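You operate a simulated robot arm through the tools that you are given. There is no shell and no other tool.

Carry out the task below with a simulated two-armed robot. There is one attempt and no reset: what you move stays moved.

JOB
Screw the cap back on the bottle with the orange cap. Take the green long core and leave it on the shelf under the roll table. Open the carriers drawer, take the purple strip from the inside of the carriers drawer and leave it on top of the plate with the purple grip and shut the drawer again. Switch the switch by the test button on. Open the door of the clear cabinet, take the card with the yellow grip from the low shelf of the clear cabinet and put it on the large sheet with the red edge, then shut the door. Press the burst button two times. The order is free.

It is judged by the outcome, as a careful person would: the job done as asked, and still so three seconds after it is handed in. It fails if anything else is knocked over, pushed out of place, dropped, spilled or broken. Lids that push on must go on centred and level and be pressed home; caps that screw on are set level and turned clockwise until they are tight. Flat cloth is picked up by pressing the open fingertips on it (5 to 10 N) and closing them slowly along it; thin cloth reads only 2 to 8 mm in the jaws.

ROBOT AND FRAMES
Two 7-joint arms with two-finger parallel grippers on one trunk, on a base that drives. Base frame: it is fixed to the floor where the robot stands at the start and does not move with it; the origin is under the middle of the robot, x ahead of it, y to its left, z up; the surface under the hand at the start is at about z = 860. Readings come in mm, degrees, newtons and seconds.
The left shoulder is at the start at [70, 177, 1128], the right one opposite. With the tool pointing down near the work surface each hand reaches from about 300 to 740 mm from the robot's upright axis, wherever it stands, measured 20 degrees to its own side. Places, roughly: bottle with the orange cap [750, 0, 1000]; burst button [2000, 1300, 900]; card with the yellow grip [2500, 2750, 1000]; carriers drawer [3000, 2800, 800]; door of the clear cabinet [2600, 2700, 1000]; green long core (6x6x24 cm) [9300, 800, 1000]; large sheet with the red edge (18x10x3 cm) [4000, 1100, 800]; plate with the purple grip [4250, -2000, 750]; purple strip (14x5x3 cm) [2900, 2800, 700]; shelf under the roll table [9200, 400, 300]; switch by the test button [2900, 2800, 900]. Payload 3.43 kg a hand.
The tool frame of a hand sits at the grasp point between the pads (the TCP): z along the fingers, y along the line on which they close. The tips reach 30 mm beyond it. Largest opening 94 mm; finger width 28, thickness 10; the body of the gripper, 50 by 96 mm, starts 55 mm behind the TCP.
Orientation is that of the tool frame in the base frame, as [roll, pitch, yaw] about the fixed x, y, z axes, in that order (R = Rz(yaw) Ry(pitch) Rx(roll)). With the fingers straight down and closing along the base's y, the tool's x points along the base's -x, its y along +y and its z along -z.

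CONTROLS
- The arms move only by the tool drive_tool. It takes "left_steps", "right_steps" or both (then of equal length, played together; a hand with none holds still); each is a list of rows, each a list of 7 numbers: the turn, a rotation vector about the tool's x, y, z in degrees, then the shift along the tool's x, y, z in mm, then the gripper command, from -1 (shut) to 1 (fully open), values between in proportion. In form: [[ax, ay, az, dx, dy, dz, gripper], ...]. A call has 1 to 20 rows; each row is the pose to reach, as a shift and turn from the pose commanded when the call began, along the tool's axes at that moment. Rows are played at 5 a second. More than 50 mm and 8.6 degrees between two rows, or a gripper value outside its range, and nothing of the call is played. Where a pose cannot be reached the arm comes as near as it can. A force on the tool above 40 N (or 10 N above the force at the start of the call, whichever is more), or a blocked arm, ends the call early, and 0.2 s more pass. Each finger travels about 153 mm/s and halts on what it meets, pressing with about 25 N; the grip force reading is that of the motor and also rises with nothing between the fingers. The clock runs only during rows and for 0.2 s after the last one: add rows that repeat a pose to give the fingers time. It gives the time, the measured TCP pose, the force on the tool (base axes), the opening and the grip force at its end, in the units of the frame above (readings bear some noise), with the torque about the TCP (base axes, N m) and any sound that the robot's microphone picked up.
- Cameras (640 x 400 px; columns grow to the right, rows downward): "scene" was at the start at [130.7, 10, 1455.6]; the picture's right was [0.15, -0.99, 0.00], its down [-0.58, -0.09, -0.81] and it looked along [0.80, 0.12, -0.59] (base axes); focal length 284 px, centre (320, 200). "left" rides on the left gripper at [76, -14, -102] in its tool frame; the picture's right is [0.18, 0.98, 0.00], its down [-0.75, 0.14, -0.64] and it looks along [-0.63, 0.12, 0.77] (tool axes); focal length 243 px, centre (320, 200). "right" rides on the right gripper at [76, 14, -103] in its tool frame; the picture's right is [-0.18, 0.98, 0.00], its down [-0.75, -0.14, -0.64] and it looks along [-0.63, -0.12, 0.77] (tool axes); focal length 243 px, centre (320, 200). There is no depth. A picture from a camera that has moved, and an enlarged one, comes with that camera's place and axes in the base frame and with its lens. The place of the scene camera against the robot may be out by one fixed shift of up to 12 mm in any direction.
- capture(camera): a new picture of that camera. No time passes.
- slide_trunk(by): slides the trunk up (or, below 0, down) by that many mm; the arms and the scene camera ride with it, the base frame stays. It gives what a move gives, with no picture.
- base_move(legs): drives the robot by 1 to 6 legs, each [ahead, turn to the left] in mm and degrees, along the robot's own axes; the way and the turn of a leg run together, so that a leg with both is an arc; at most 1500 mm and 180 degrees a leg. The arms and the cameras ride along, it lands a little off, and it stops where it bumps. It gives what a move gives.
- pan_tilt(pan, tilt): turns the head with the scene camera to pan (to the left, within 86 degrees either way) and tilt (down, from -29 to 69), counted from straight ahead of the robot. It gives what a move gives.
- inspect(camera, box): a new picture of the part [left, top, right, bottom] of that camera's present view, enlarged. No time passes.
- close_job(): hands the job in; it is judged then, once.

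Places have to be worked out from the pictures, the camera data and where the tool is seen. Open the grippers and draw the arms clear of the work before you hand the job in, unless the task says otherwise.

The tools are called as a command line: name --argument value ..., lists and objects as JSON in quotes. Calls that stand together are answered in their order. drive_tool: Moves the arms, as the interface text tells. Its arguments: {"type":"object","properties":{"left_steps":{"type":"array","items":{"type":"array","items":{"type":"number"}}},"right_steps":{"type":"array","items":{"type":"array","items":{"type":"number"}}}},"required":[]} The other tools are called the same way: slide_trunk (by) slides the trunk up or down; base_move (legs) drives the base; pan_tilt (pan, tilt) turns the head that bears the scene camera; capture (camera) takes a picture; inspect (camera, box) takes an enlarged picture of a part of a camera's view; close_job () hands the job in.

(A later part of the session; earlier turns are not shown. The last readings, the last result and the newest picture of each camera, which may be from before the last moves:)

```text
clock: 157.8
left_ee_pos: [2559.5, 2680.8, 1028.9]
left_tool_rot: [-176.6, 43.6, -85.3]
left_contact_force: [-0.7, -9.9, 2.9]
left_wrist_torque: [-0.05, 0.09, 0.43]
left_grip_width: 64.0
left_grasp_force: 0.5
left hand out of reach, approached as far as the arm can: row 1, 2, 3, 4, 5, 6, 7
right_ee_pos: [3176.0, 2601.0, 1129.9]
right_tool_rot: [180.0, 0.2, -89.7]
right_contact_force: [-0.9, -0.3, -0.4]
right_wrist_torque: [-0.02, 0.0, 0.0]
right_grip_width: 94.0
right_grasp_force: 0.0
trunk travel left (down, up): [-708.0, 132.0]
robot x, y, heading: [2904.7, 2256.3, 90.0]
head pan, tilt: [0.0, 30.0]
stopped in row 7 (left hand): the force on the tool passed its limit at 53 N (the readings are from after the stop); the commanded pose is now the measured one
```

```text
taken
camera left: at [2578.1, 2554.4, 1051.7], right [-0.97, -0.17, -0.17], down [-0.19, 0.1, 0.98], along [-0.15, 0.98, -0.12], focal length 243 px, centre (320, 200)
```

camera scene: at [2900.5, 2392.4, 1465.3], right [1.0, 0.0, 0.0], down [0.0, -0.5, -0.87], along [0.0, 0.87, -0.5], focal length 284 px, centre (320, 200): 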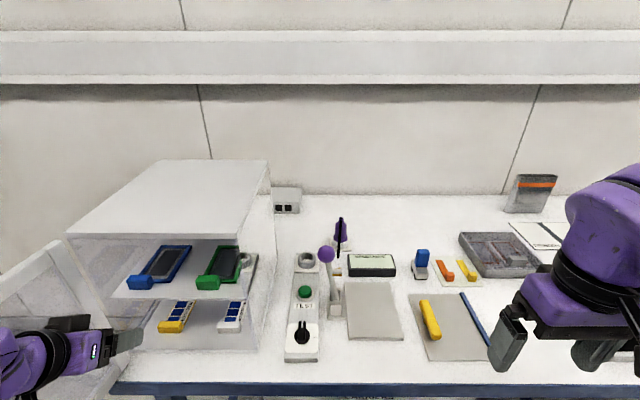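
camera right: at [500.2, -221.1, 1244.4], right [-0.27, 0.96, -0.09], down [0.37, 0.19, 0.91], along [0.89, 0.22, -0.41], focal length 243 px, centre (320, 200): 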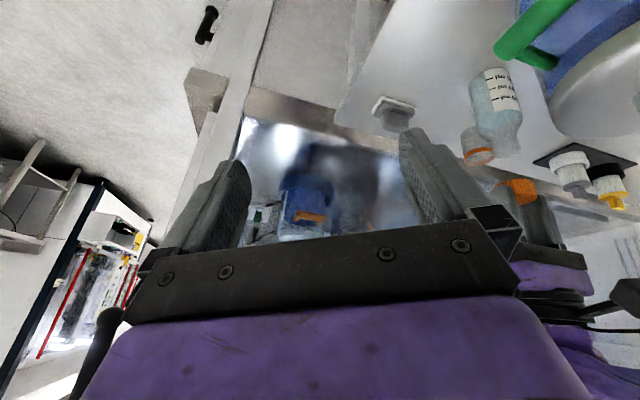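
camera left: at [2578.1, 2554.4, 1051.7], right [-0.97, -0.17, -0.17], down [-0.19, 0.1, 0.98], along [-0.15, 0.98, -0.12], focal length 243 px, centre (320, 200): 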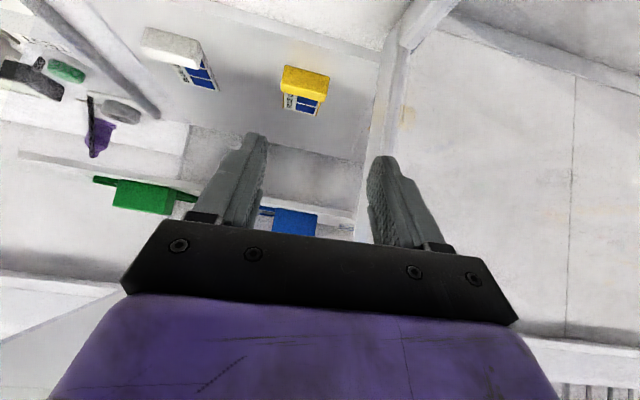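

The hand drifted left and a finger touched the cabinet's left front edge. Nothing looks displaced. I'll ease right and back, then reverse the base 100 mm since I'm too close for this arm pose.

drive_tool --left_steps '[[0, 0, 0, 5, -8, -5, 0.35], [0, 0, 0, 12, -24, -9, 0.35], [0, 0, 0, 12, -24, -9, 0.35]]'

base_move --legs '[[-100, 0]]'

capture --camera "scene"

capture --camera "left"

```text
clock: 158.6
left_ee_pos: [2559.1, 2679.0, 1027.3]
left_tool_rot: [-176.6, 43.5, -85.6]
left_contact_force: [0.1, -8.4, 1.1]
left_wrist_torque: [-0.12, 0.04, 0.42]
left_grip_width: 64.0
left_grasp_force: 0.0
left hand out of reach, approached as far as the arm can: row 1, 2, 3
right_ee_pos: [3176.1, 2600.4, 1130.6]
right_tool_rot: [180.0, 0.3, -89.7]
right_contact_force: [-0.4, -0.4, 0.3]
right_wrist_torque: [0.0, 0.02, 0.0]
right_grip_width: 94.1
right_grasp_force: 0.1
trunk travel left (down, up): [-708.0, 132.0]
robot x, y, heading: [2909.6, 2254.0, 90.2]
head pan, tilt: [0.0, 30.0]
```

```text
clock: 159.7
left_ee_pos: [2559.8, 2584.7, 1027.6]
left_tool_rot: [-176.6, 43.5, -85.6]
left_contact_force: [0.2, -0.6, 1.0]
left_wrist_torque: [0.03, 0.01, 0.01]
left_grip_width: 63.2
left_grasp_force: 0.0
right_ee_pos: [3175.3, 2504.9, 1129.5]
right_tool_rot: [180.0, 0.3, -89.8]
right_contact_force: [1.2, -1.2, 0.1]
right_wrist_torque: [0.02, -0.01, -0.03]
right_grip_width: 94.2
right_grasp_force: 0.0
trunk travel left (down, up): [-708.0, 132.0]
robot x, y, heading: [2907.5, 2161.7, 89.9]
head pan, tilt: [0.0, 30.0]
```

```text
taken
camera scene: at [2900.1, 2295.8, 1464.9], right [1.0, 0.0, 0.0], down [0.0, -0.5, -0.87], along [0.0, 0.87, -0.5], focal length 284 px, centre (320, 200)
```

scene: 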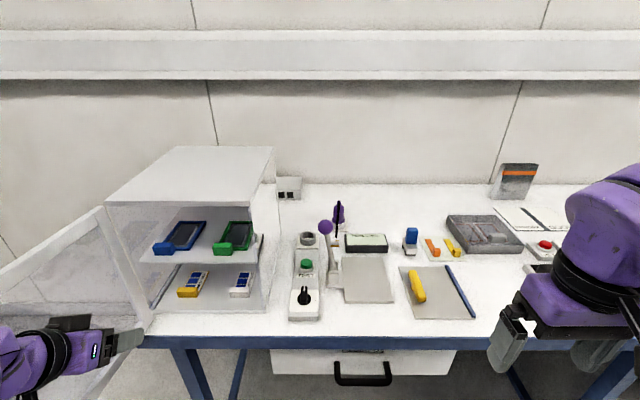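

```text
taken
camera left: at [2578.4, 2458.4, 1051.0], right [-0.97, -0.17, -0.17], down [-0.19, 0.1, 0.98], along [-0.15, 0.98, -0.13], focal length 243 px, centre (320, 200)
```

left: 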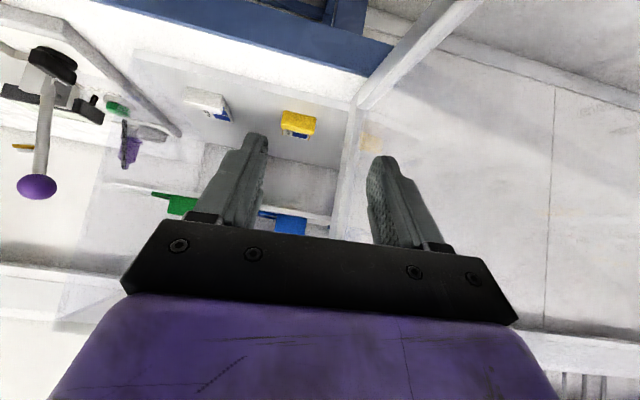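

Contact is released and everything is in place. I'll bring the left hand to a staging pose in front of the low shelf at (2583, 2700, 965), pitch 50°.

drive_tool --left_steps '[[0, -1.6, 0.8, -8, -12, 25, 0.35], [0, -3.2, 1.6, -18, -22, 55, 0.35], [0, -4.8, 2.4, -28, -24.4, 90, 0.35], [-0.2, -6.4, 3.2, -38.5, -24.4, 125, 0.35], [-0.2, -6.4, 3.2, -38.5, -24.4, 125, 0.35]]'

capture --camera "scene"

capture --camera "left"

```text
clock: 160.9
left_ee_pos: [2580.1, 2697.5, 967.8]
left_tool_rot: [-178.0, 50.5, -87.7]
left_contact_force: [-0.3, -0.4, 0.2]
left_wrist_torque: [0.01, 0.01, 0.03]
left_grip_width: 63.6
left_grasp_force: 0.1
right_ee_pos: [3177.2, 2502.8, 1130.4]
right_tool_rot: [180.0, 0.2, -89.8]
right_contact_force: [0.5, -0.1, 0.2]
right_wrist_torque: [0.02, 0.05, 0.0]
right_grip_width: 94.0
right_grasp_force: 0.0
trunk travel left (down, up): [-708.0, 132.0]
robot x, y, heading: [2906.5, 2160.8, 90.2]
head pan, tilt: [0.0, 30.0]
```

```text
taken
camera scene: at [2900.7, 2294.4, 1465.0], right [1.0, 0.0, 0.0], down [0.0, -0.5, -0.87], along [0.0, 0.87, -0.5], focal length 284 px, centre (320, 200)
```

scene: 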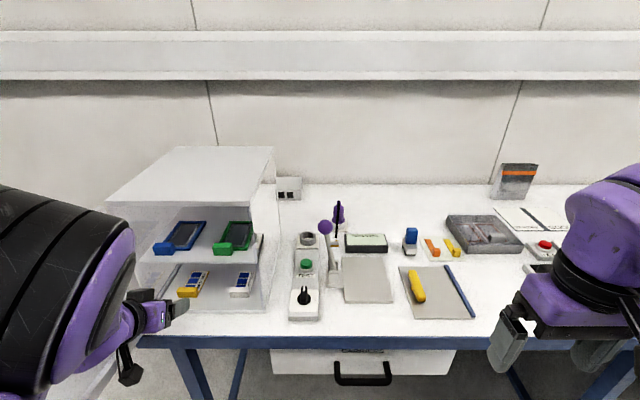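

```text
taken
camera left: at [2596.2, 2569.9, 975.9], right [-0.98, -0.13, -0.16], down [-0.16, -0.02, 0.99], along [-0.13, 0.99, 0.0], focal length 243 px, centre (320, 200)
```

left: 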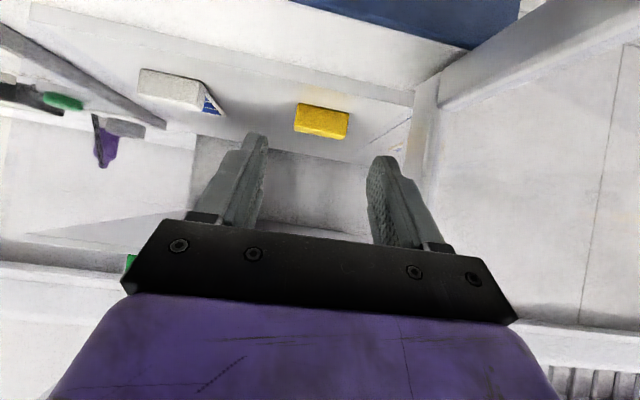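

The yellow grip is centred between the fingers. The hand camera puts heights about 9 mm lower than the scene camera did, so the shelf floor is nearer z = 903. I'll advance over the grip and check again.

drive_tool --left_steps '[[0, 0, 0, -8, 0, 22, 0.35], [0, 0, 0, -16, 0, 44, 0.35], [0, 0, 0, -25, -1, 66, 0.35], [0, 0, 0, -25, -1, 66, 0.35]]'

capture --camera "left"

inspect --camera "scene" --box '[120, 230, 280, 350]'

```text
clock: 161.9
left_ee_pos: [2583.6, 2766.3, 943.4]
left_tool_rot: [179.8, 50.0, -90.2]
left_contact_force: [-0.2, 0.4, -0.1]
left_wrist_torque: [-0.03, -0.01, 0.01]
left_grip_width: 63.6
left_grasp_force: 0.0
right_ee_pos: [3175.9, 2503.1, 1129.3]
right_tool_rot: [180.0, 0.2, -89.7]
right_contact_force: [0.1, -0.3, 0.4]
right_wrist_torque: [0.0, 0.02, -0.03]
right_grip_width: 93.9
right_grasp_force: 0.0
trunk travel left (down, up): [-708.0, 132.0]
robot x, y, heading: [2907.2, 2157.1, 90.3]
head pan, tilt: [0.0, 30.0]
```

```text
taken
camera left: at [2598.0, 2637.4, 951.9], right [-0.98, -0.12, -0.14], down [-0.14, -0.01, 0.99], along [-0.12, 0.99, -0.01], focal length 243 px, centre (320, 200)
```

left: 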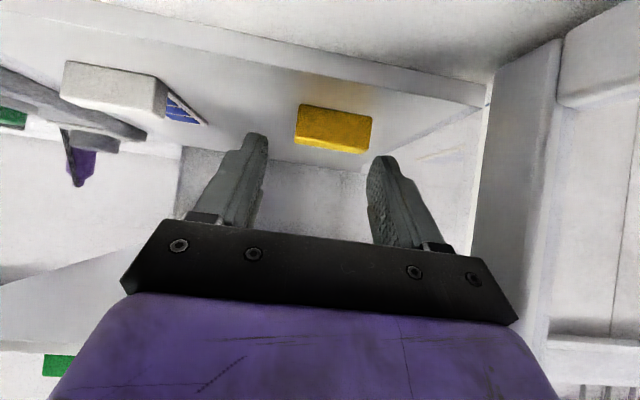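

```text
3.33 times, centred on (200, 290) of scene
camera zoom: at [2899.9, 2295.4, 1464.9], right [1.0, 0.0, 0.0], down [0.0, -0.5, -0.87], along [0.0, 0.87, -0.5], focal length 948 px, centre (720, -100)
```

zoom: 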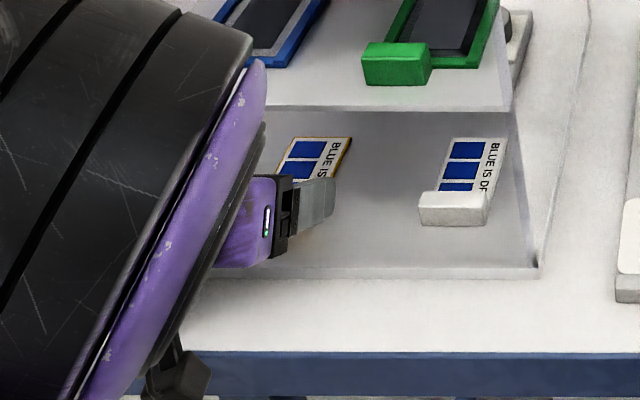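

The grip is about 7 mm to the left of my jaw centre. I'll shift left, yaw slightly so the gripper body stays off the cabinet's left wall, and move in and down the last few mm.

drive_tool --left_steps '[[-2.3, 0, -2, 0, 3, 0, 0.35], [-4.6, 0, -3.9, 0, 6, 3, 0.35], [-4.6, 0, -3.9, 0, 6, 7, 0.35], [-4.6, 0, -3.9, -0.5, 6, 10, 0.35], [-4.6, 0, -3.9, -0.5, 6, 10, 0.35]]'

capture --camera "left"

```text
clock: 163.1
left_ee_pos: [2571.7, 2771.0, 933.9]
left_tool_rot: [-178.8, 49.8, -82.1]
left_contact_force: [0.3, -0.8, 0.7]
left_wrist_torque: [0.0, -0.02, -0.02]
left_grip_width: 63.6
left_grasp_force: 0.6
right_ee_pos: [3176.2, 2504.1, 1130.2]
right_tool_rot: [-180.0, 0.2, -89.8]
right_contact_force: [0.1, 0.4, -0.1]
right_wrist_torque: [0.02, 0.05, -0.02]
right_grip_width: 94.0
right_grasp_force: 0.0
trunk travel left (down, up): [-708.0, 132.0]
robot x, y, heading: [2907.5, 2161.3, 90.3]
head pan, tilt: [0.0, 30.0]
```

```text
taken
camera left: at [2601.7, 2646.4, 942.8], right [-0.96, -0.24, -0.15], down [-0.15, -0.02, 0.99], along [-0.24, 0.97, -0.01], focal length 243 px, centre (320, 200)
```

left: 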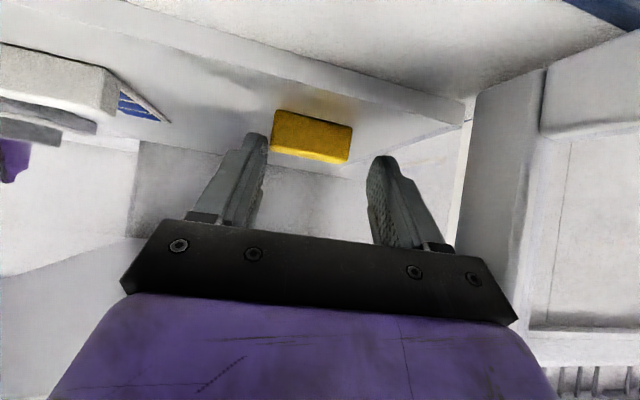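

The picture shows my tips only level with the grip's front face and about 12–17 mm too high. I'll centre, lower and advance to straddle the grip.

drive_tool --left_steps '[[0, 0, 0, 0, -5, 0, 0.35], [0, 0, 0, 4, -6, 6, 0.35], [0, 0, 0, 2, -7, 13, 0.35], [0, 0, 0, -1.9, -7.5, 20.8, 0.35], [0, 0, 0, -1.9, -7.5, 20.8, 0.35]]'

capture --camera "left"

```text
clock: 164.3
left_ee_pos: [2580.5, 2791.8, 922.3]
left_tool_rot: [-179.7, 49.9, -83.2]
left_contact_force: [1.1, -0.2, -0.3]
left_wrist_torque: [0.02, -0.03, -0.01]
left_grip_width: 63.7
left_grasp_force: 0.0
right_ee_pos: [3176.3, 2503.6, 1130.3]
right_tool_rot: [180.0, 0.1, -89.8]
right_contact_force: [0.4, -0.3, -0.4]
right_wrist_torque: [-0.04, 0.01, -0.01]
right_grip_width: 93.9
right_grasp_force: 0.0
trunk travel left (down, up): [-708.0, 132.0]
robot x, y, heading: [2906.7, 2158.3, 90.2]
head pan, tilt: [0.0, 30.0]
```

```text
taken
camera left: at [2609.3, 2666.0, 931.6], right [-0.96, -0.23, -0.15], down [-0.14, -0.02, 0.99], along [-0.23, 0.97, -0.01], focal length 243 px, centre (320, 200)
```

left: 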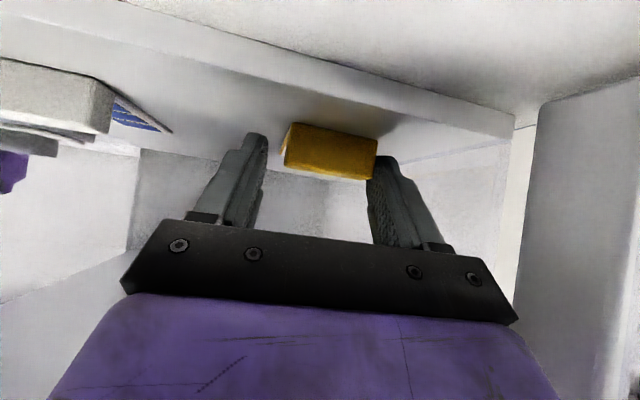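

The grip is now between the fingers at the right height. I'll shift 4 mm to centre and close gently.

drive_tool --left_steps '[[0, 0, 0, 0, 4, 0, 0.35], [0, 0, 0, 0, 4, 0, 0.2], [0, 0, 0, 0, 4, 0, 0.1], [0, 0, 0, 0, 4, 0, 0.0], [0, 0, 0, 0, 4, 0, -0.1], [0, 0, 0, 0, 4, 0, -0.25], [0, 0, 0, 0, 4, 0, -0.25]]'

capture --camera "left"

```text
clock: 165.9
left_ee_pos: [2577.7, 2792.2, 922.0]
left_tool_rot: [-179.7, 50.0, -83.4]
left_contact_force: [-0.4, -0.2, 1.3]
left_wrist_torque: [0.08, -0.01, 0.02]
left_grip_width: 48.7
left_grasp_force: 24.8
right_ee_pos: [3176.1, 2503.6, 1129.8]
right_tool_rot: [-180.0, 0.2, -89.7]
right_contact_force: [-0.7, 0.4, 0.2]
right_wrist_torque: [0.01, -0.02, 0.03]
right_grip_width: 94.2
right_grasp_force: 0.0
trunk travel left (down, up): [-708.0, 132.0]
robot x, y, heading: [2902.8, 2158.7, 89.9]
head pan, tilt: [0.0, 30.0]
```

```text
taken
camera left: at [2606.1, 2665.8, 931.9], right [-0.96, -0.23, -0.14], down [-0.14, -0.02, 0.99], along [-0.23, 0.97, -0.01], focal length 243 px, centre (320, 200)
```

left: 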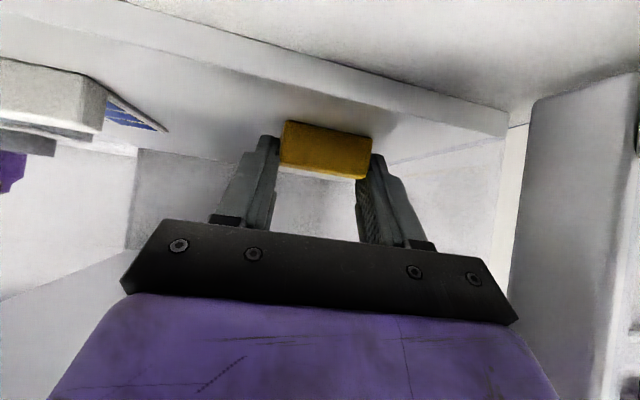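

The yellow grip is held with the jaws at 48.7 mm. I'll lift it slightly and draw the card straight out of the cabinet.

drive_tool --left_steps '[[0, 0, 0, -6, 0, -5, -0.3], [0, 0, 0, -11.5, 0, -9.7, -0.3], [0, 0, 0, 10, 5, -38, -0.3], [0, 0, 0, 32, 10, -70, -0.3], [0, 0, 0, 54, 15, -100, -0.3], [0, 0, 0, 77, 21, -130, -0.3], [0, 0, 0, 77, 21, -130, -0.3]]'

capture --camera "scene"

capture --camera "left"

```text
clock: 167.4
left_ee_pos: [2564.6, 2605.6, 886.5]
left_tool_rot: [-178.5, 41.5, -80.4]
left_contact_force: [0.6, -2.5, 6.0]
left_wrist_torque: [0.58, -0.04, -0.08]
left_grip_width: 47.5
left_grasp_force: 24.8
right_ee_pos: [3176.8, 2503.1, 1129.7]
right_tool_rot: [179.9, 0.2, -89.8]
right_contact_force: [-0.8, -0.5, -0.4]
right_wrist_torque: [0.0, -0.01, 0.03]
right_grip_width: 93.7
right_grasp_force: 0.1
trunk travel left (down, up): [-708.0, 132.0]
robot x, y, heading: [2904.1, 2156.7, 90.4]
head pan, tilt: [0.0, 30.0]
stopped in row 7 (left hand): the arm was blocked; the commanded pose is now the measured one
```

```text
taken
camera scene: at [2900.9, 2294.6, 1465.0], right [1.0, 0.0, 0.0], down [0.0, -0.5, -0.87], along [0.0, 0.87, -0.5], focal length 284 px, centre (320, 200)
```

scene: 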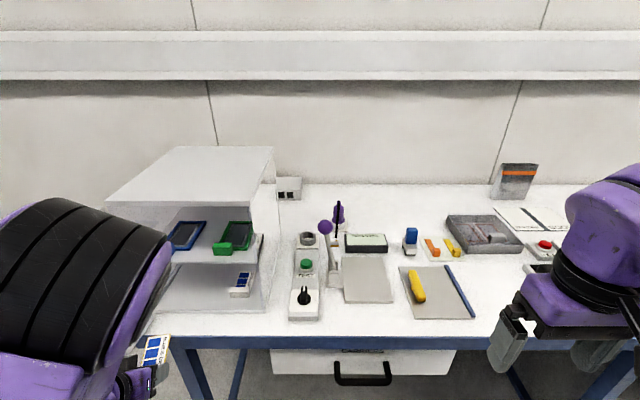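

```text
taken
camera left: at [2598.5, 2483.0, 913.9], right [-0.95, -0.28, -0.14], down [-0.18, 0.11, 0.98], along [-0.26, 0.95, -0.16], focal length 243 px, centre (320, 200)
```

left: 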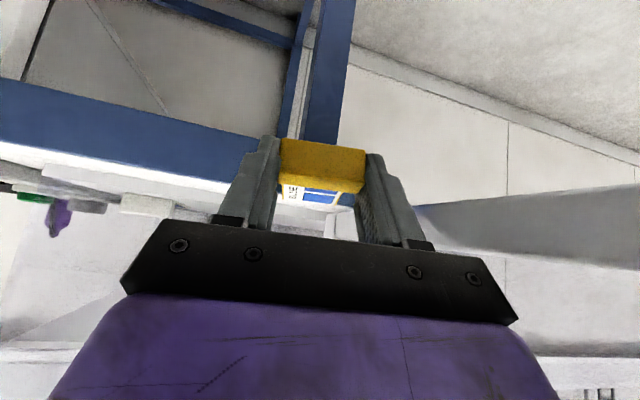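

The arm is folded too close, and the hand sagged so the card tail is pressing on something (6 N). I'll raise it straight up.

drive_tool --left_steps '[[0, 0, 0, -10, 0, -10, -0.3], [0, 0, 0, -22, 0, -20, -0.3], [0, 0, 0, -35, 0, -30, -0.3], [0, 0, 0, -47, 0, -40, -0.3], [0, 0, 0, -47, 0, -40, -0.3]]'

capture --camera "left"

capture --camera "scene"

```text
clock: 168.6
left_ee_pos: [2560.7, 2612.2, 943.7]
left_tool_rot: [-175.5, 40.9, -77.1]
left_contact_force: [0.0, 0.1, -1.1]
left_wrist_torque: [0.02, 0.01, 0.0]
left_grip_width: 47.4
left_grasp_force: 25.0
right_ee_pos: [3176.9, 2503.6, 1130.1]
right_tool_rot: [-180.0, 0.1, -89.6]
right_contact_force: [-0.6, 1.4, 1.3]
right_wrist_torque: [-0.03, -0.02, 0.0]
right_grip_width: 93.8
right_grasp_force: 0.1
trunk travel left (down, up): [-708.0, 132.0]
robot x, y, heading: [2909.1, 2159.3, 90.0]
head pan, tilt: [0.0, 30.0]
```

```text
taken
camera left: at [2595.1, 2491.3, 972.7], right [-0.93, -0.31, -0.18], down [-0.22, 0.11, 0.97], along [-0.28, 0.95, -0.17], focal length 243 px, centre (320, 200)
```

left: 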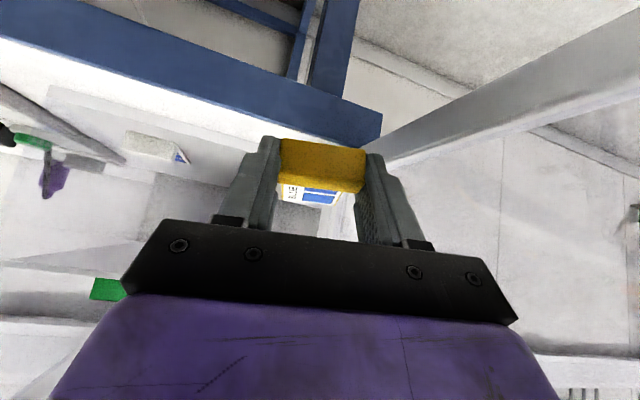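

```text
taken
camera scene: at [2900.1, 2296.2, 1464.8], right [1.0, 0.0, 0.0], down [0.0, -0.5, -0.87], along [0.0, 0.87, -0.5], focal length 284 px, centre (320, 200)
```

scene: 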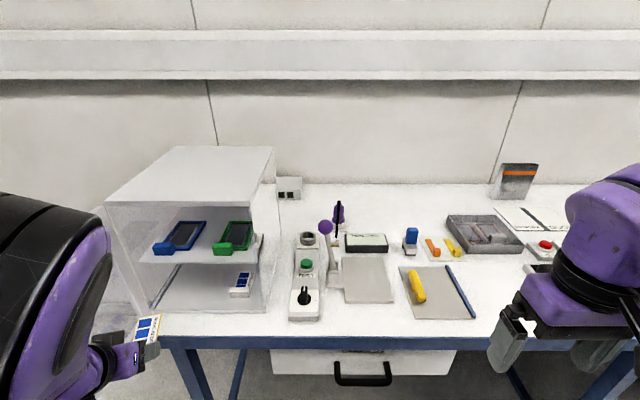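

The card is safely held. Now the switch with the right hand: I'll move it left and forward to hover above the knob and look with its camera.

drive_tool --right_steps '[[0, 0, 0, 0, 40, 0, 0], [0, 0, 0, 0, 80, 0, -0.3], [0, 0, 0, 0, 120, 0, -0.3], [0, 0, 0, -20, 160, 0, -0.3], [0, 0, 0, -40, 200, 0, -0.3], [0, 0, 0, -60, 240, 0, -0.3], [0, 0, 0, -90, 275, 0, -0.3], [0, 0, 0, -120, 300, 0, -0.3], [0, 0, 0, -155, 315, 10, -0.3], [0, 0, 0, -190, 319, 25, -0.3], [0, 0, 0, -217, 319, 40, -0.3], [0, 0, 0, -217, 319, 40, -0.3]]'

capture --camera "right"

capture --camera "scene"

```text
clock: 171.2
left_ee_pos: [2562.5, 2613.2, 944.6]
left_tool_rot: [-175.4, 41.2, -77.2]
left_contact_force: [0.2, 0.4, -0.2]
left_wrist_torque: [-0.03, 0.05, -0.02]
left_grip_width: 47.4
left_grasp_force: 24.7
right_ee_pos: [2856.1, 2718.9, 1090.1]
right_tool_rot: [-180.0, 0.1, -89.7]
right_contact_force: [0.4, -0.3, -0.8]
right_wrist_torque: [0.02, -0.01, -0.01]
right_grip_width: 33.1
right_grasp_force: 0.2
trunk travel left (down, up): [-708.0, 132.0]
robot x, y, heading: [2907.1, 2160.2, 90.2]
head pan, tilt: [0.0, 30.0]
```

```text
taken
camera right: at [2841.2, 2642.4, 1192.9], right [-0.98, 0.18, 0.0], down [0.14, 0.75, 0.64], along [0.11, 0.63, -0.76], focal length 243 px, centre (320, 200)
```

right: 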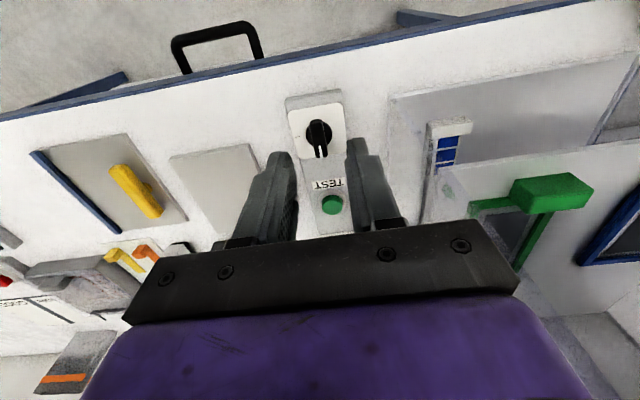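

```text
taken
camera scene: at [2900.1, 2295.3, 1464.9], right [1.0, 0.0, 0.0], down [0.0, -0.5, -0.87], along [0.0, 0.87, -0.5], focal length 284 px, centre (320, 200)
```

scene: 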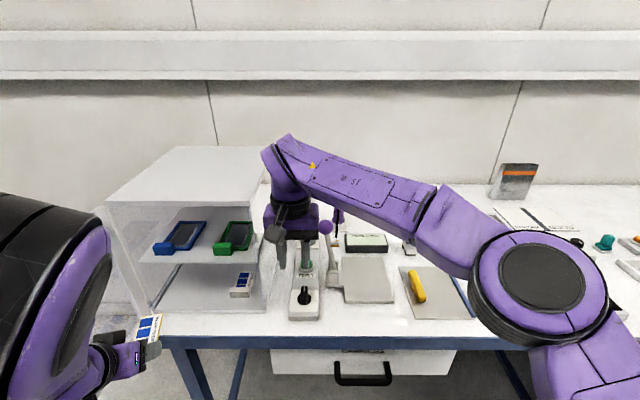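

The knob is right under the right camera. I'll zoom to read its markings and locate it.

inspect --camera "right" --box '[280, 85, 360, 165]'

inspect --camera "scene" --box '[280, 270, 330, 325]'

```text
5.00 times, centred on (320, 125) of right
camera zoom: at [2841.2, 2642.4, 1192.9], right [-0.98, 0.18, 0.0], down [0.14, 0.75, 0.64], along [0.11, 0.63, -0.76], focal length 1213 px, centre (320, 575)
```

zoom: 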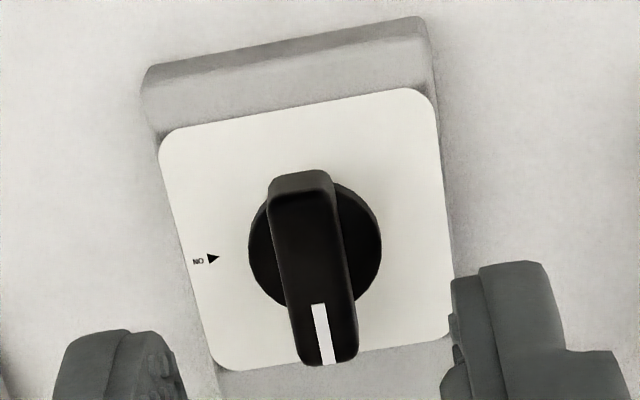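

```text
7.27 times, centred on (305, 298) of scene
camera zoom: at [2900.1, 2295.3, 1464.9], right [1.0, 0.0, 0.0], down [0.0, -0.5, -0.87], along [0.0, 0.87, -0.5], focal length 2067 px, centre (429, -509)
```

zoom: 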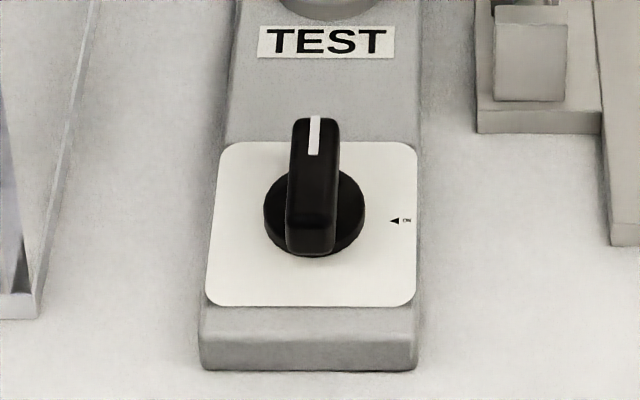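

The ON mark is to the right (+x), so the knob needs a 90° clockwise turn. The knob is at about (2866, 2773). I'll move above it and lower to z ≈ 990 to recheck.

drive_tool --right_steps '[[0, 0, 0, -25, -5, 15, -0.2], [0, 0, 0, -54, -10, 40, -0.2], [0, 0, 0, -54, -10, 75, -0.2], [0, 0, 0, -54, -10, 100, -0.2], [0, 0, 0, -54, -10, 100, -0.2]]'

capture --camera "right"

inspect --camera "scene" --box '[270, 240, 350, 325]'

```text
clock: 172.4
left_ee_pos: [2562.6, 2611.3, 944.3]
left_tool_rot: [-175.4, 40.9, -77.2]
left_contact_force: [-0.1, -0.5, 0.0]
left_wrist_torque: [-0.03, 0.01, 0.01]
left_grip_width: 47.2
left_grasp_force: 24.8
right_ee_pos: [2866.4, 2772.4, 988.4]
right_tool_rot: [179.9, 0.4, -89.7]
right_contact_force: [-0.7, 0.5, 0.6]
right_wrist_torque: [0.05, 0.0, -0.01]
right_grip_width: 37.7
right_grasp_force: 0.0
right hand out of reach, approached as far as the arm can: row 2, 3
trunk travel left (down, up): [-708.0, 132.0]
robot x, y, heading: [2904.5, 2160.9, 89.9]
head pan, tilt: [0.0, 30.0]
```

```text
taken
camera right: at [2852.5, 2696.3, 1092.9], right [-0.98, 0.18, 0.0], down [0.14, 0.75, 0.65], along [0.11, 0.64, -0.76], focal length 243 px, centre (320, 200)
```

right: 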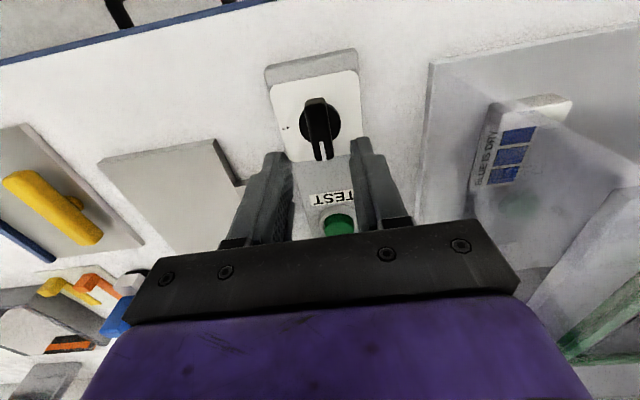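

```text
4.71 times, centred on (310, 282) of scene
camera zoom: at [2901.1, 2295.6, 1464.9], right [1.0, 0.0, 0.0], down [0.0, -0.5, -0.87], along [0.0, 0.87, -0.5], focal length 1338 px, centre (367, -188)
```

zoom: 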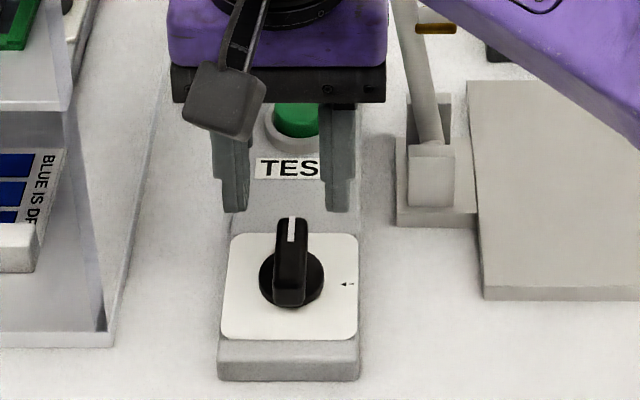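

The knob is directly below the jaws. I'll lower in stages around it.

drive_tool --right_steps '[[0, 0, 0, 0, -1, 15, -0.2], [0, 0, 0, 0, -1, 30, -0.2], [0, 0, 0, 0, -1, 40, -0.2], [0, 0, 0, 0, -1, 40, -0.2]]'

capture --camera "right"

inspect --camera "scene" --box '[270, 240, 350, 325]'

```text
clock: 173.4
left_ee_pos: [2562.2, 2613.2, 942.9]
left_tool_rot: [-175.4, 41.0, -77.2]
left_contact_force: [-0.1, -0.1, -0.3]
left_wrist_torque: [0.03, 0.0, 0.0]
left_grip_width: 47.4
left_grasp_force: 24.7
right_ee_pos: [2866.6, 2773.6, 951.7]
right_tool_rot: [-179.9, 0.1, -89.8]
right_contact_force: [-0.4, 0.5, 0.8]
right_wrist_torque: [0.0, 0.02, 0.02]
right_grip_width: 37.7
right_grasp_force: 0.0
trunk travel left (down, up): [-708.0, 132.0]
robot x, y, heading: [2908.8, 2159.7, 90.1]
head pan, tilt: [0.0, 30.0]
```

```text
taken
camera right: at [2852.3, 2697.5, 1054.6], right [-0.98, 0.18, 0.0], down [0.14, 0.75, 0.64], along [0.11, 0.63, -0.77], focal length 243 px, centre (320, 200)
```

right: 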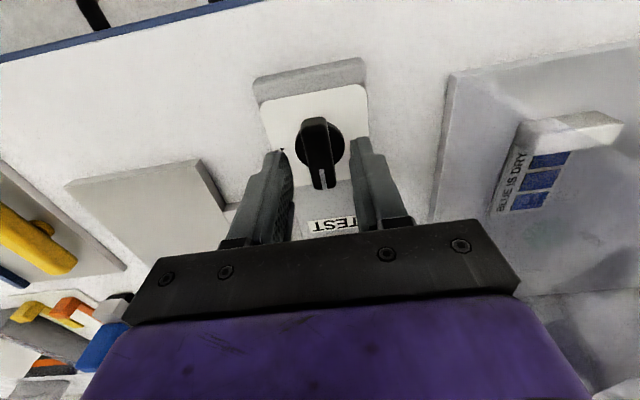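

```text
4.71 times, centred on (310, 282) of scene
camera zoom: at [2900.0, 2296.0, 1464.9], right [1.0, 0.0, 0.0], down [0.0, -0.5, -0.87], along [0.0, 0.87, -0.5], focal length 1338 px, centre (367, -188)
```

zoom: 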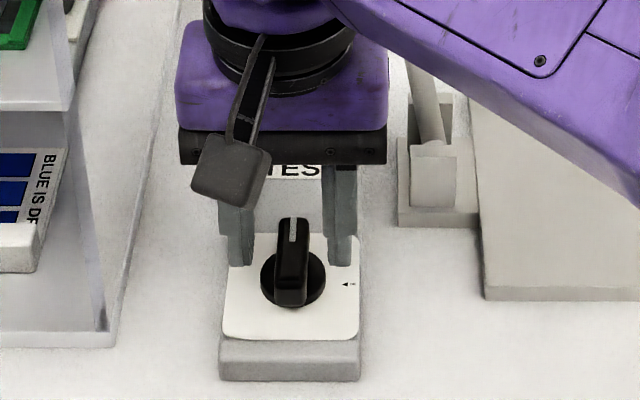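

The knob disc is at z ≈ 903 and centred. I'll lower 13 mm more and close on the bar.

drive_tool --right_steps '[[0, 0, 0, 0, 0, 7, -0.2], [0, 0, 0, 0, 0, 13, -0.2], [0, 0, 0, 0, 0, 13, -0.4], [0, 0, 0, 0, 0, 13, -0.6], [0, 0, 0, 0, 0, 13, -0.8], [0, 0, 0, 0, 0, 13, -0.8]]'

capture --camera "right"

```text
clock: 174.8
left_ee_pos: [2562.4, 2613.3, 943.8]
left_tool_rot: [-175.4, 41.0, -77.2]
left_contact_force: [-0.3, -0.6, -0.8]
left_wrist_torque: [-0.02, 0.03, -0.01]
left_grip_width: 47.6
left_grasp_force: 25.4
right_ee_pos: [2866.4, 2775.0, 937.7]
right_tool_rot: [-180.0, 0.1, -89.8]
right_contact_force: [0.8, -1.9, -1.7]
right_wrist_torque: [0.07, -0.05, -0.45]
right_grip_width: 15.7
right_grasp_force: 45.1
trunk travel left (down, up): [-708.0, 132.0]
robot x, y, heading: [2904.6, 2159.3, 90.1]
head pan, tilt: [0.0, 30.0]
```

```text
taken
camera right: at [2852.5, 2697.9, 1041.0], right [-0.98, 0.18, 0.0], down [0.14, 0.75, 0.64], along [0.12, 0.63, -0.77], focal length 243 px, centre (320, 200)
```

right: 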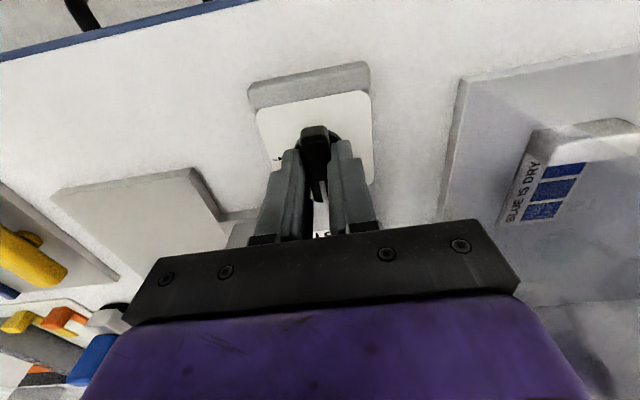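

The bar is gripped at 15.7 mm. I'll rotate clockwise, first 40°.

drive_tool --right_steps '[[0, 0, 8, 0, 0, 0, -0.8], [0, 0, 16, 0, 0, 0, -0.8], [0, 0, 24, 0, 0, 0, -0.8], [0, 0, 32, 0, 0, 0, -0.8], [0, 0, 40, 0, 0, 0, -0.8]]'

inspect --camera "scene" --box '[270, 240, 350, 325]'

```text
clock: 176.0
left_ee_pos: [2562.0, 2612.8, 943.8]
left_tool_rot: [-175.4, 41.0, -77.2]
left_contact_force: [0.1, -0.3, -0.4]
left_wrist_torque: [-0.01, -0.02, -0.01]
left_grip_width: 47.3
left_grasp_force: 24.8
right_ee_pos: [2866.8, 2774.6, 937.8]
right_tool_rot: [179.9, 0.2, -129.9]
right_contact_force: [0.5, -0.2, -1.6]
right_wrist_torque: [0.15, -0.51, 0.0]
right_grip_width: 16.0
right_grasp_force: 44.6
trunk travel left (down, up): [-708.0, 132.0]
robot x, y, heading: [2907.0, 2157.6, 90.1]
head pan, tilt: [0.0, 30.0]
```

```text
4.71 times, centred on (310, 282) of scene
camera zoom: at [2899.9, 2296.0, 1464.9], right [1.0, 0.0, 0.0], down [0.0, -0.5, -0.87], along [0.0, 0.87, -0.5], focal length 1338 px, centre (367, -188)
```

zoom: 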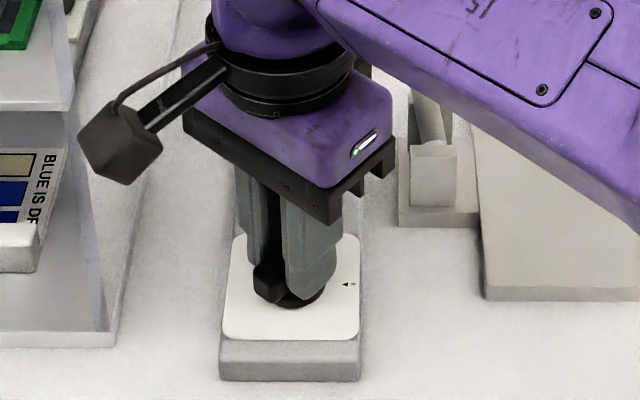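

It turns well. Past about 60° the hand's camera would reach the cabinet wall, so I'll release now and finish by pushing the bar's tail from the front with closed fingers. First I'll open, rise and rotate back.

drive_tool --right_steps '[[0, 0, 0, 0, 0, 0, -0.5], [0, 0, 0, 0, 0, 0, -0.2], [0, 0, 0, 0, 0, -20, -0.2], [0, 0, 0, 0, 0, -45, -0.2], [0, 0, -8, 0, 0, -45, -0.4], [0, 0, -16, 0, 0, -45, -0.6], [0, 0, -24, 0, 0, -45, -0.9], [0, 0, -32, 0, 0, -45, -1], [0, 0, -40, 0, 0, -45, -1]]'

capture --camera "right"

inspect --camera "scene" --box '[270, 240, 350, 325]'

```text
clock: 178.0
left_ee_pos: [2562.0, 2612.7, 943.2]
left_tool_rot: [-175.4, 40.9, -77.1]
left_contact_force: [0.2, 0.1, 0.0]
left_wrist_torque: [-0.03, -0.02, -0.03]
left_grip_width: 47.4
left_grasp_force: 25.1
right_ee_pos: [2866.2, 2774.4, 983.5]
right_tool_rot: [180.0, 0.1, -89.8]
right_contact_force: [-0.6, 0.4, -0.4]
right_wrist_torque: [0.04, -0.03, 0.0]
right_grip_width: 0.0
right_grasp_force: 25.2
trunk travel left (down, up): [-708.0, 132.0]
robot x, y, heading: [2909.3, 2159.5, 90.2]
head pan, tilt: [0.0, 30.0]
```

```text
taken
camera right: at [2852.5, 2697.6, 1086.1], right [-0.98, 0.18, 0.0], down [0.14, 0.75, 0.65], along [0.11, 0.63, -0.76], focal length 243 px, centre (320, 200)
```

right: 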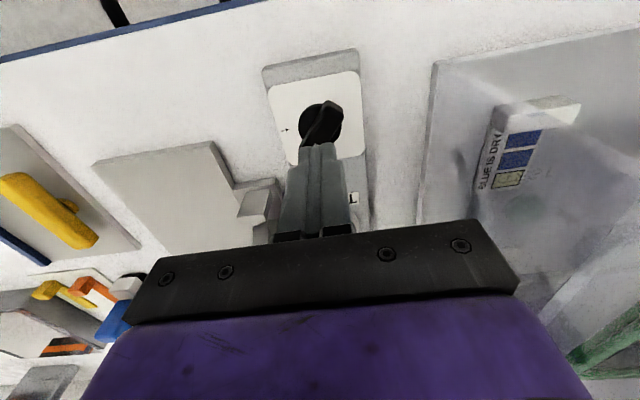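

```text
4.71 times, centred on (310, 282) of scene
camera zoom: at [2899.8, 2295.7, 1464.9], right [1.0, 0.0, 0.0], down [0.0, -0.5, -0.87], along [0.0, 0.87, -0.5], focal length 1338 px, centre (367, -188)
```

zoom: 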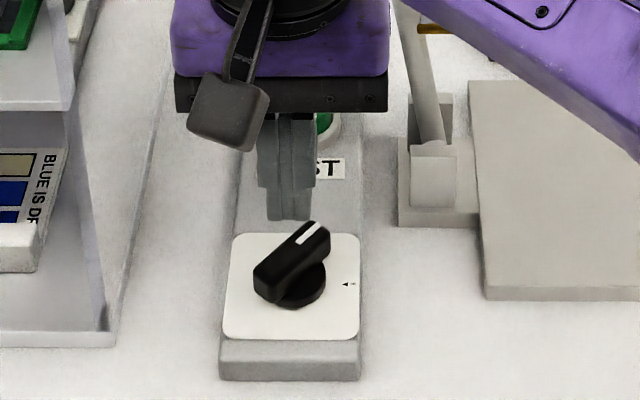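

The knob is at about 45°. I'll move the closed fingers in front of its tail, lower, and push toward +y until the bar is square.

drive_tool --right_steps '[[0, 0, 0, 30, 10, 0, -1], [0, 0, 0, 47, 14, 0, -1], [0, 0, 0, 47, 14, 20, -1], [0, 0, 0, 47, 14, 44, -1], [0, 0, 0, 47, 14, 44, -1]]'

capture --camera "right"

inspect --camera "scene" --box '[270, 240, 350, 325]'

```text
clock: 179.2
left_ee_pos: [2562.3, 2611.8, 943.9]
left_tool_rot: [-175.6, 41.1, -77.2]
left_contact_force: [0.5, -0.2, 0.6]
left_wrist_torque: [-0.06, 0.0, 0.02]
left_grip_width: 47.2
left_grasp_force: 24.8
right_ee_pos: [2854.2, 2727.5, 939.3]
right_tool_rot: [-179.9, 0.2, -89.6]
right_contact_force: [0.0, 0.1, 0.3]
right_wrist_torque: [-0.02, 0.02, -0.04]
right_grip_width: 0.2
right_grasp_force: 24.7
trunk travel left (down, up): [-708.0, 132.0]
robot x, y, heading: [2905.5, 2160.4, 90.2]
head pan, tilt: [0.0, 30.0]
```

```text
taken
camera right: at [2839.6, 2650.9, 1042.5], right [-0.98, 0.18, 0.0], down [0.14, 0.75, 0.64], along [0.12, 0.63, -0.76], focal length 243 px, centre (320, 200)
```

right: 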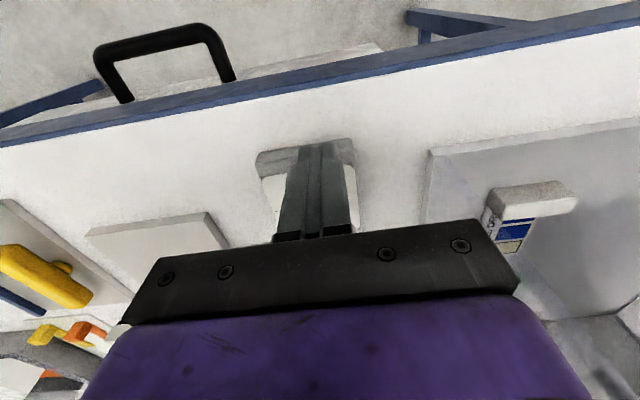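

```text
4.71 times, centred on (310, 282) of scene
camera zoom: at [2899.6, 2295.6, 1464.9], right [1.0, 0.0, 0.0], down [0.0, -0.5, -0.87], along [0.0, 0.87, -0.5], focal length 1338 px, centre (367, -188)
```

zoom: 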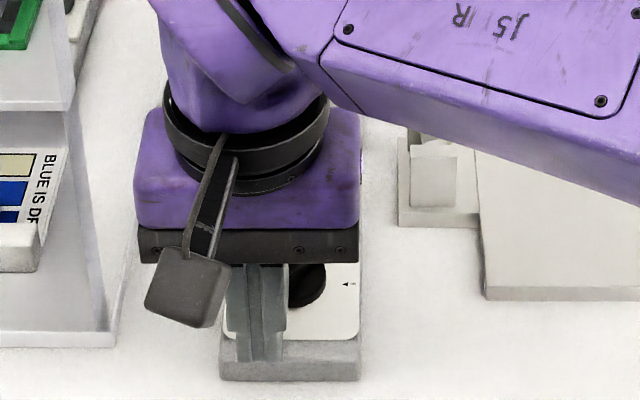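

The fingers are in front of the tail. I'll push forward in small steps.

drive_tool --right_steps '[[0, 0, 0, -6, 0, 0, -1], [0, 0, 0, -12, 0, 0, -1], [0, 0, 0, -17, 0, 0, -1], [0, 0, 0, -22, 0, 0, -1], [0, 0, 0, -26, 0, 0, -1], [0, 0, 0, -26, 0, 0, -1]]'

inspect --camera "scene" --box '[270, 240, 350, 325]'

```text
clock: 180.6
left_ee_pos: [2561.8, 2612.0, 943.6]
left_tool_rot: [-175.0, 40.9, -76.6]
left_contact_force: [-0.2, 0.9, 0.5]
left_wrist_torque: [-0.03, 0.1, 0.02]
left_grip_width: 47.3
left_grasp_force: 24.9
right_ee_pos: [2845.8, 2746.1, 938.7]
right_tool_rot: [179.4, -0.5, -89.1]
right_contact_force: [-14.6, -9.1, 5.9]
right_wrist_torque: [-0.2, 0.13, 0.2]
right_grip_width: 0.0
right_grasp_force: 25.0
trunk travel left (down, up): [-708.0, 132.0]
robot x, y, heading: [2908.2, 2157.5, 90.6]
head pan, tilt: [0.0, 30.0]
stopped in row 6 (right hand): the force on the tool passed its limit at 42 N (the readings are from after the stop); the commanded pose is now the measured one
```

```text
4.71 times, centred on (310, 282) of scene
camera zoom: at [2900.1, 2294.2, 1465.3], right [1.0, 0.01, 0.0], down [0.0, -0.5, -0.87], along [-0.01, 0.87, -0.5], focal length 1338 px, centre (367, -188)
```

zoom: 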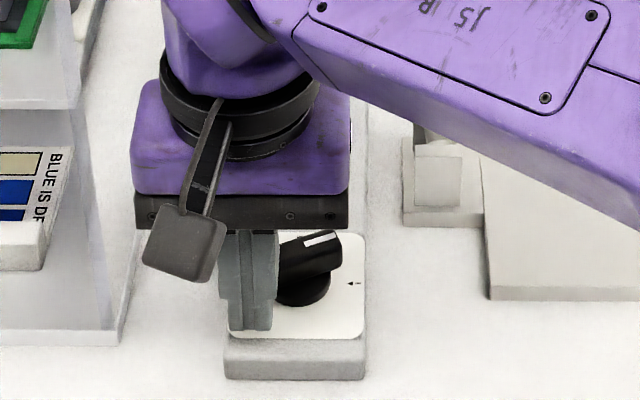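

The knob is now about 75° round, but the finger slid off its end. I'll back up, shift 10 mm right for a better contact, and push the rest.

drive_tool --right_steps '[[0, 0, 0, 8, 0, 0, -1], [0, 0, 0, 16, -5, 0, -1], [0, 0, 0, 16, -11, 0, -1], [0, 0, 0, 10, -11, 0, -1], [0, 0, 0, 4, -11, 0, -1], [0, 0, 0, 0, -11, 0, -1], [0, 0, 0, -4, -11, 0, -1], [0, 0, 0, -4, -11, 0, -1]]'

inspect --camera "scene" --box '[270, 240, 350, 325]'

```text
clock: 182.4
left_ee_pos: [2562.8, 2611.2, 942.5]
left_tool_rot: [-175.1, 40.9, -76.7]
left_contact_force: [-0.8, -0.4, -0.6]
left_wrist_torque: [-0.02, 0.02, 0.03]
left_grip_width: 47.1
left_grasp_force: 24.8
right_ee_pos: [2861.2, 2751.9, 938.7]
right_tool_rot: [179.7, -0.3, -89.5]
right_contact_force: [0.4, -1.1, 0.6]
right_wrist_torque: [-0.03, 0.03, -0.01]
right_grip_width: 0.0
right_grasp_force: 24.8
trunk travel left (down, up): [-708.0, 132.0]
robot x, y, heading: [2910.3, 2160.9, 90.4]
head pan, tilt: [0.0, 30.0]
```

```text
4.71 times, centred on (310, 282) of scene
camera zoom: at [2899.9, 2295.0, 1465.0], right [1.0, 0.01, 0.0], down [0.0, -0.5, -0.87], along [0.0, 0.87, -0.5], focal length 1338 px, centre (367, -188)
```

zoom: 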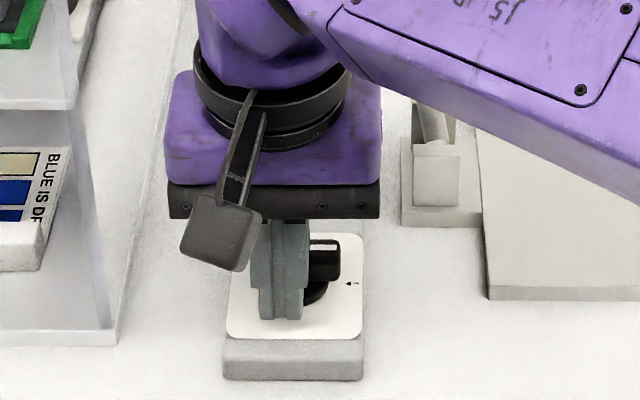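

The knob looks square, pointing right. I'll withdraw the hand upward and verify.

drive_tool --right_steps '[[0, 0, 0, 10, 0, 0, -1], [0, 0, 0, 12, 0, -30, -1], [0, 0, 0, 12, 0, -70, -1], [0, 0, 0, 25, -20, -100, -1], [0, 0, 0, 50, -40, -110, -1], [0, 0, 0, 80, -60, -110, -1]]'

inspect --camera "scene" --box '[280, 250, 340, 325]'

capture --camera "right"

```text
clock: 183.8
left_ee_pos: [2562.7, 2611.2, 942.6]
left_tool_rot: [-175.1, 40.9, -76.7]
left_contact_force: [0.4, -0.1, 0.2]
left_wrist_torque: [0.04, 0.01, 0.01]
left_grip_width: 47.5
left_grasp_force: 24.9
right_ee_pos: [2920.4, 2672.1, 1049.2]
right_tool_rot: [179.5, -0.3, -89.3]
right_contact_force: [0.4, -0.7, -0.7]
right_wrist_torque: [0.02, 0.02, -0.03]
right_grip_width: 0.2
right_grasp_force: 25.3
trunk travel left (down, up): [-708.0, 132.0]
robot x, y, heading: [2909.1, 2162.0, 90.3]
head pan, tilt: [0.0, 30.0]
```

```text
5.33 times, centred on (310, 288) of scene
camera zoom: at [2900.9, 2294.4, 1465.0], right [1.0, 0.01, 0.0], down [0.0, -0.5, -0.87], along [-0.01, 0.87, -0.5], focal length 1516 px, centre (373, -267)
```

zoom: 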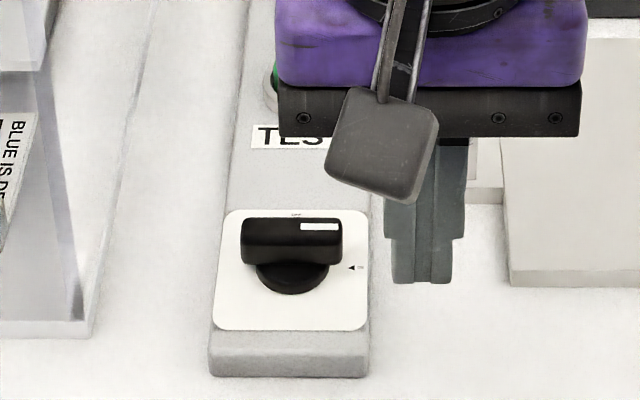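

```text
taken
camera right: at [2908.3, 2597.1, 1152.9], right [-0.98, 0.17, 0.01], down [0.14, 0.76, 0.64], along [0.11, 0.63, -0.77], focal length 243 px, centre (320, 200)
```

right: 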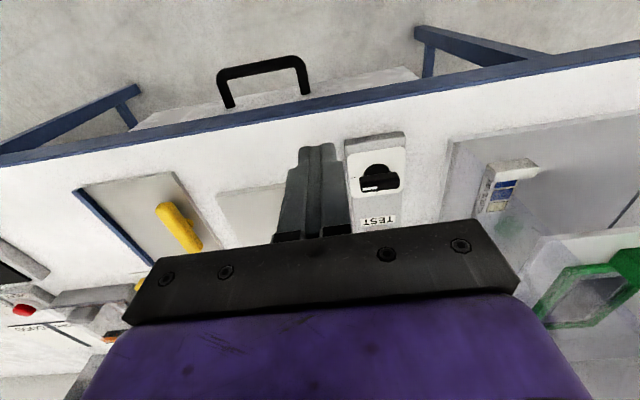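

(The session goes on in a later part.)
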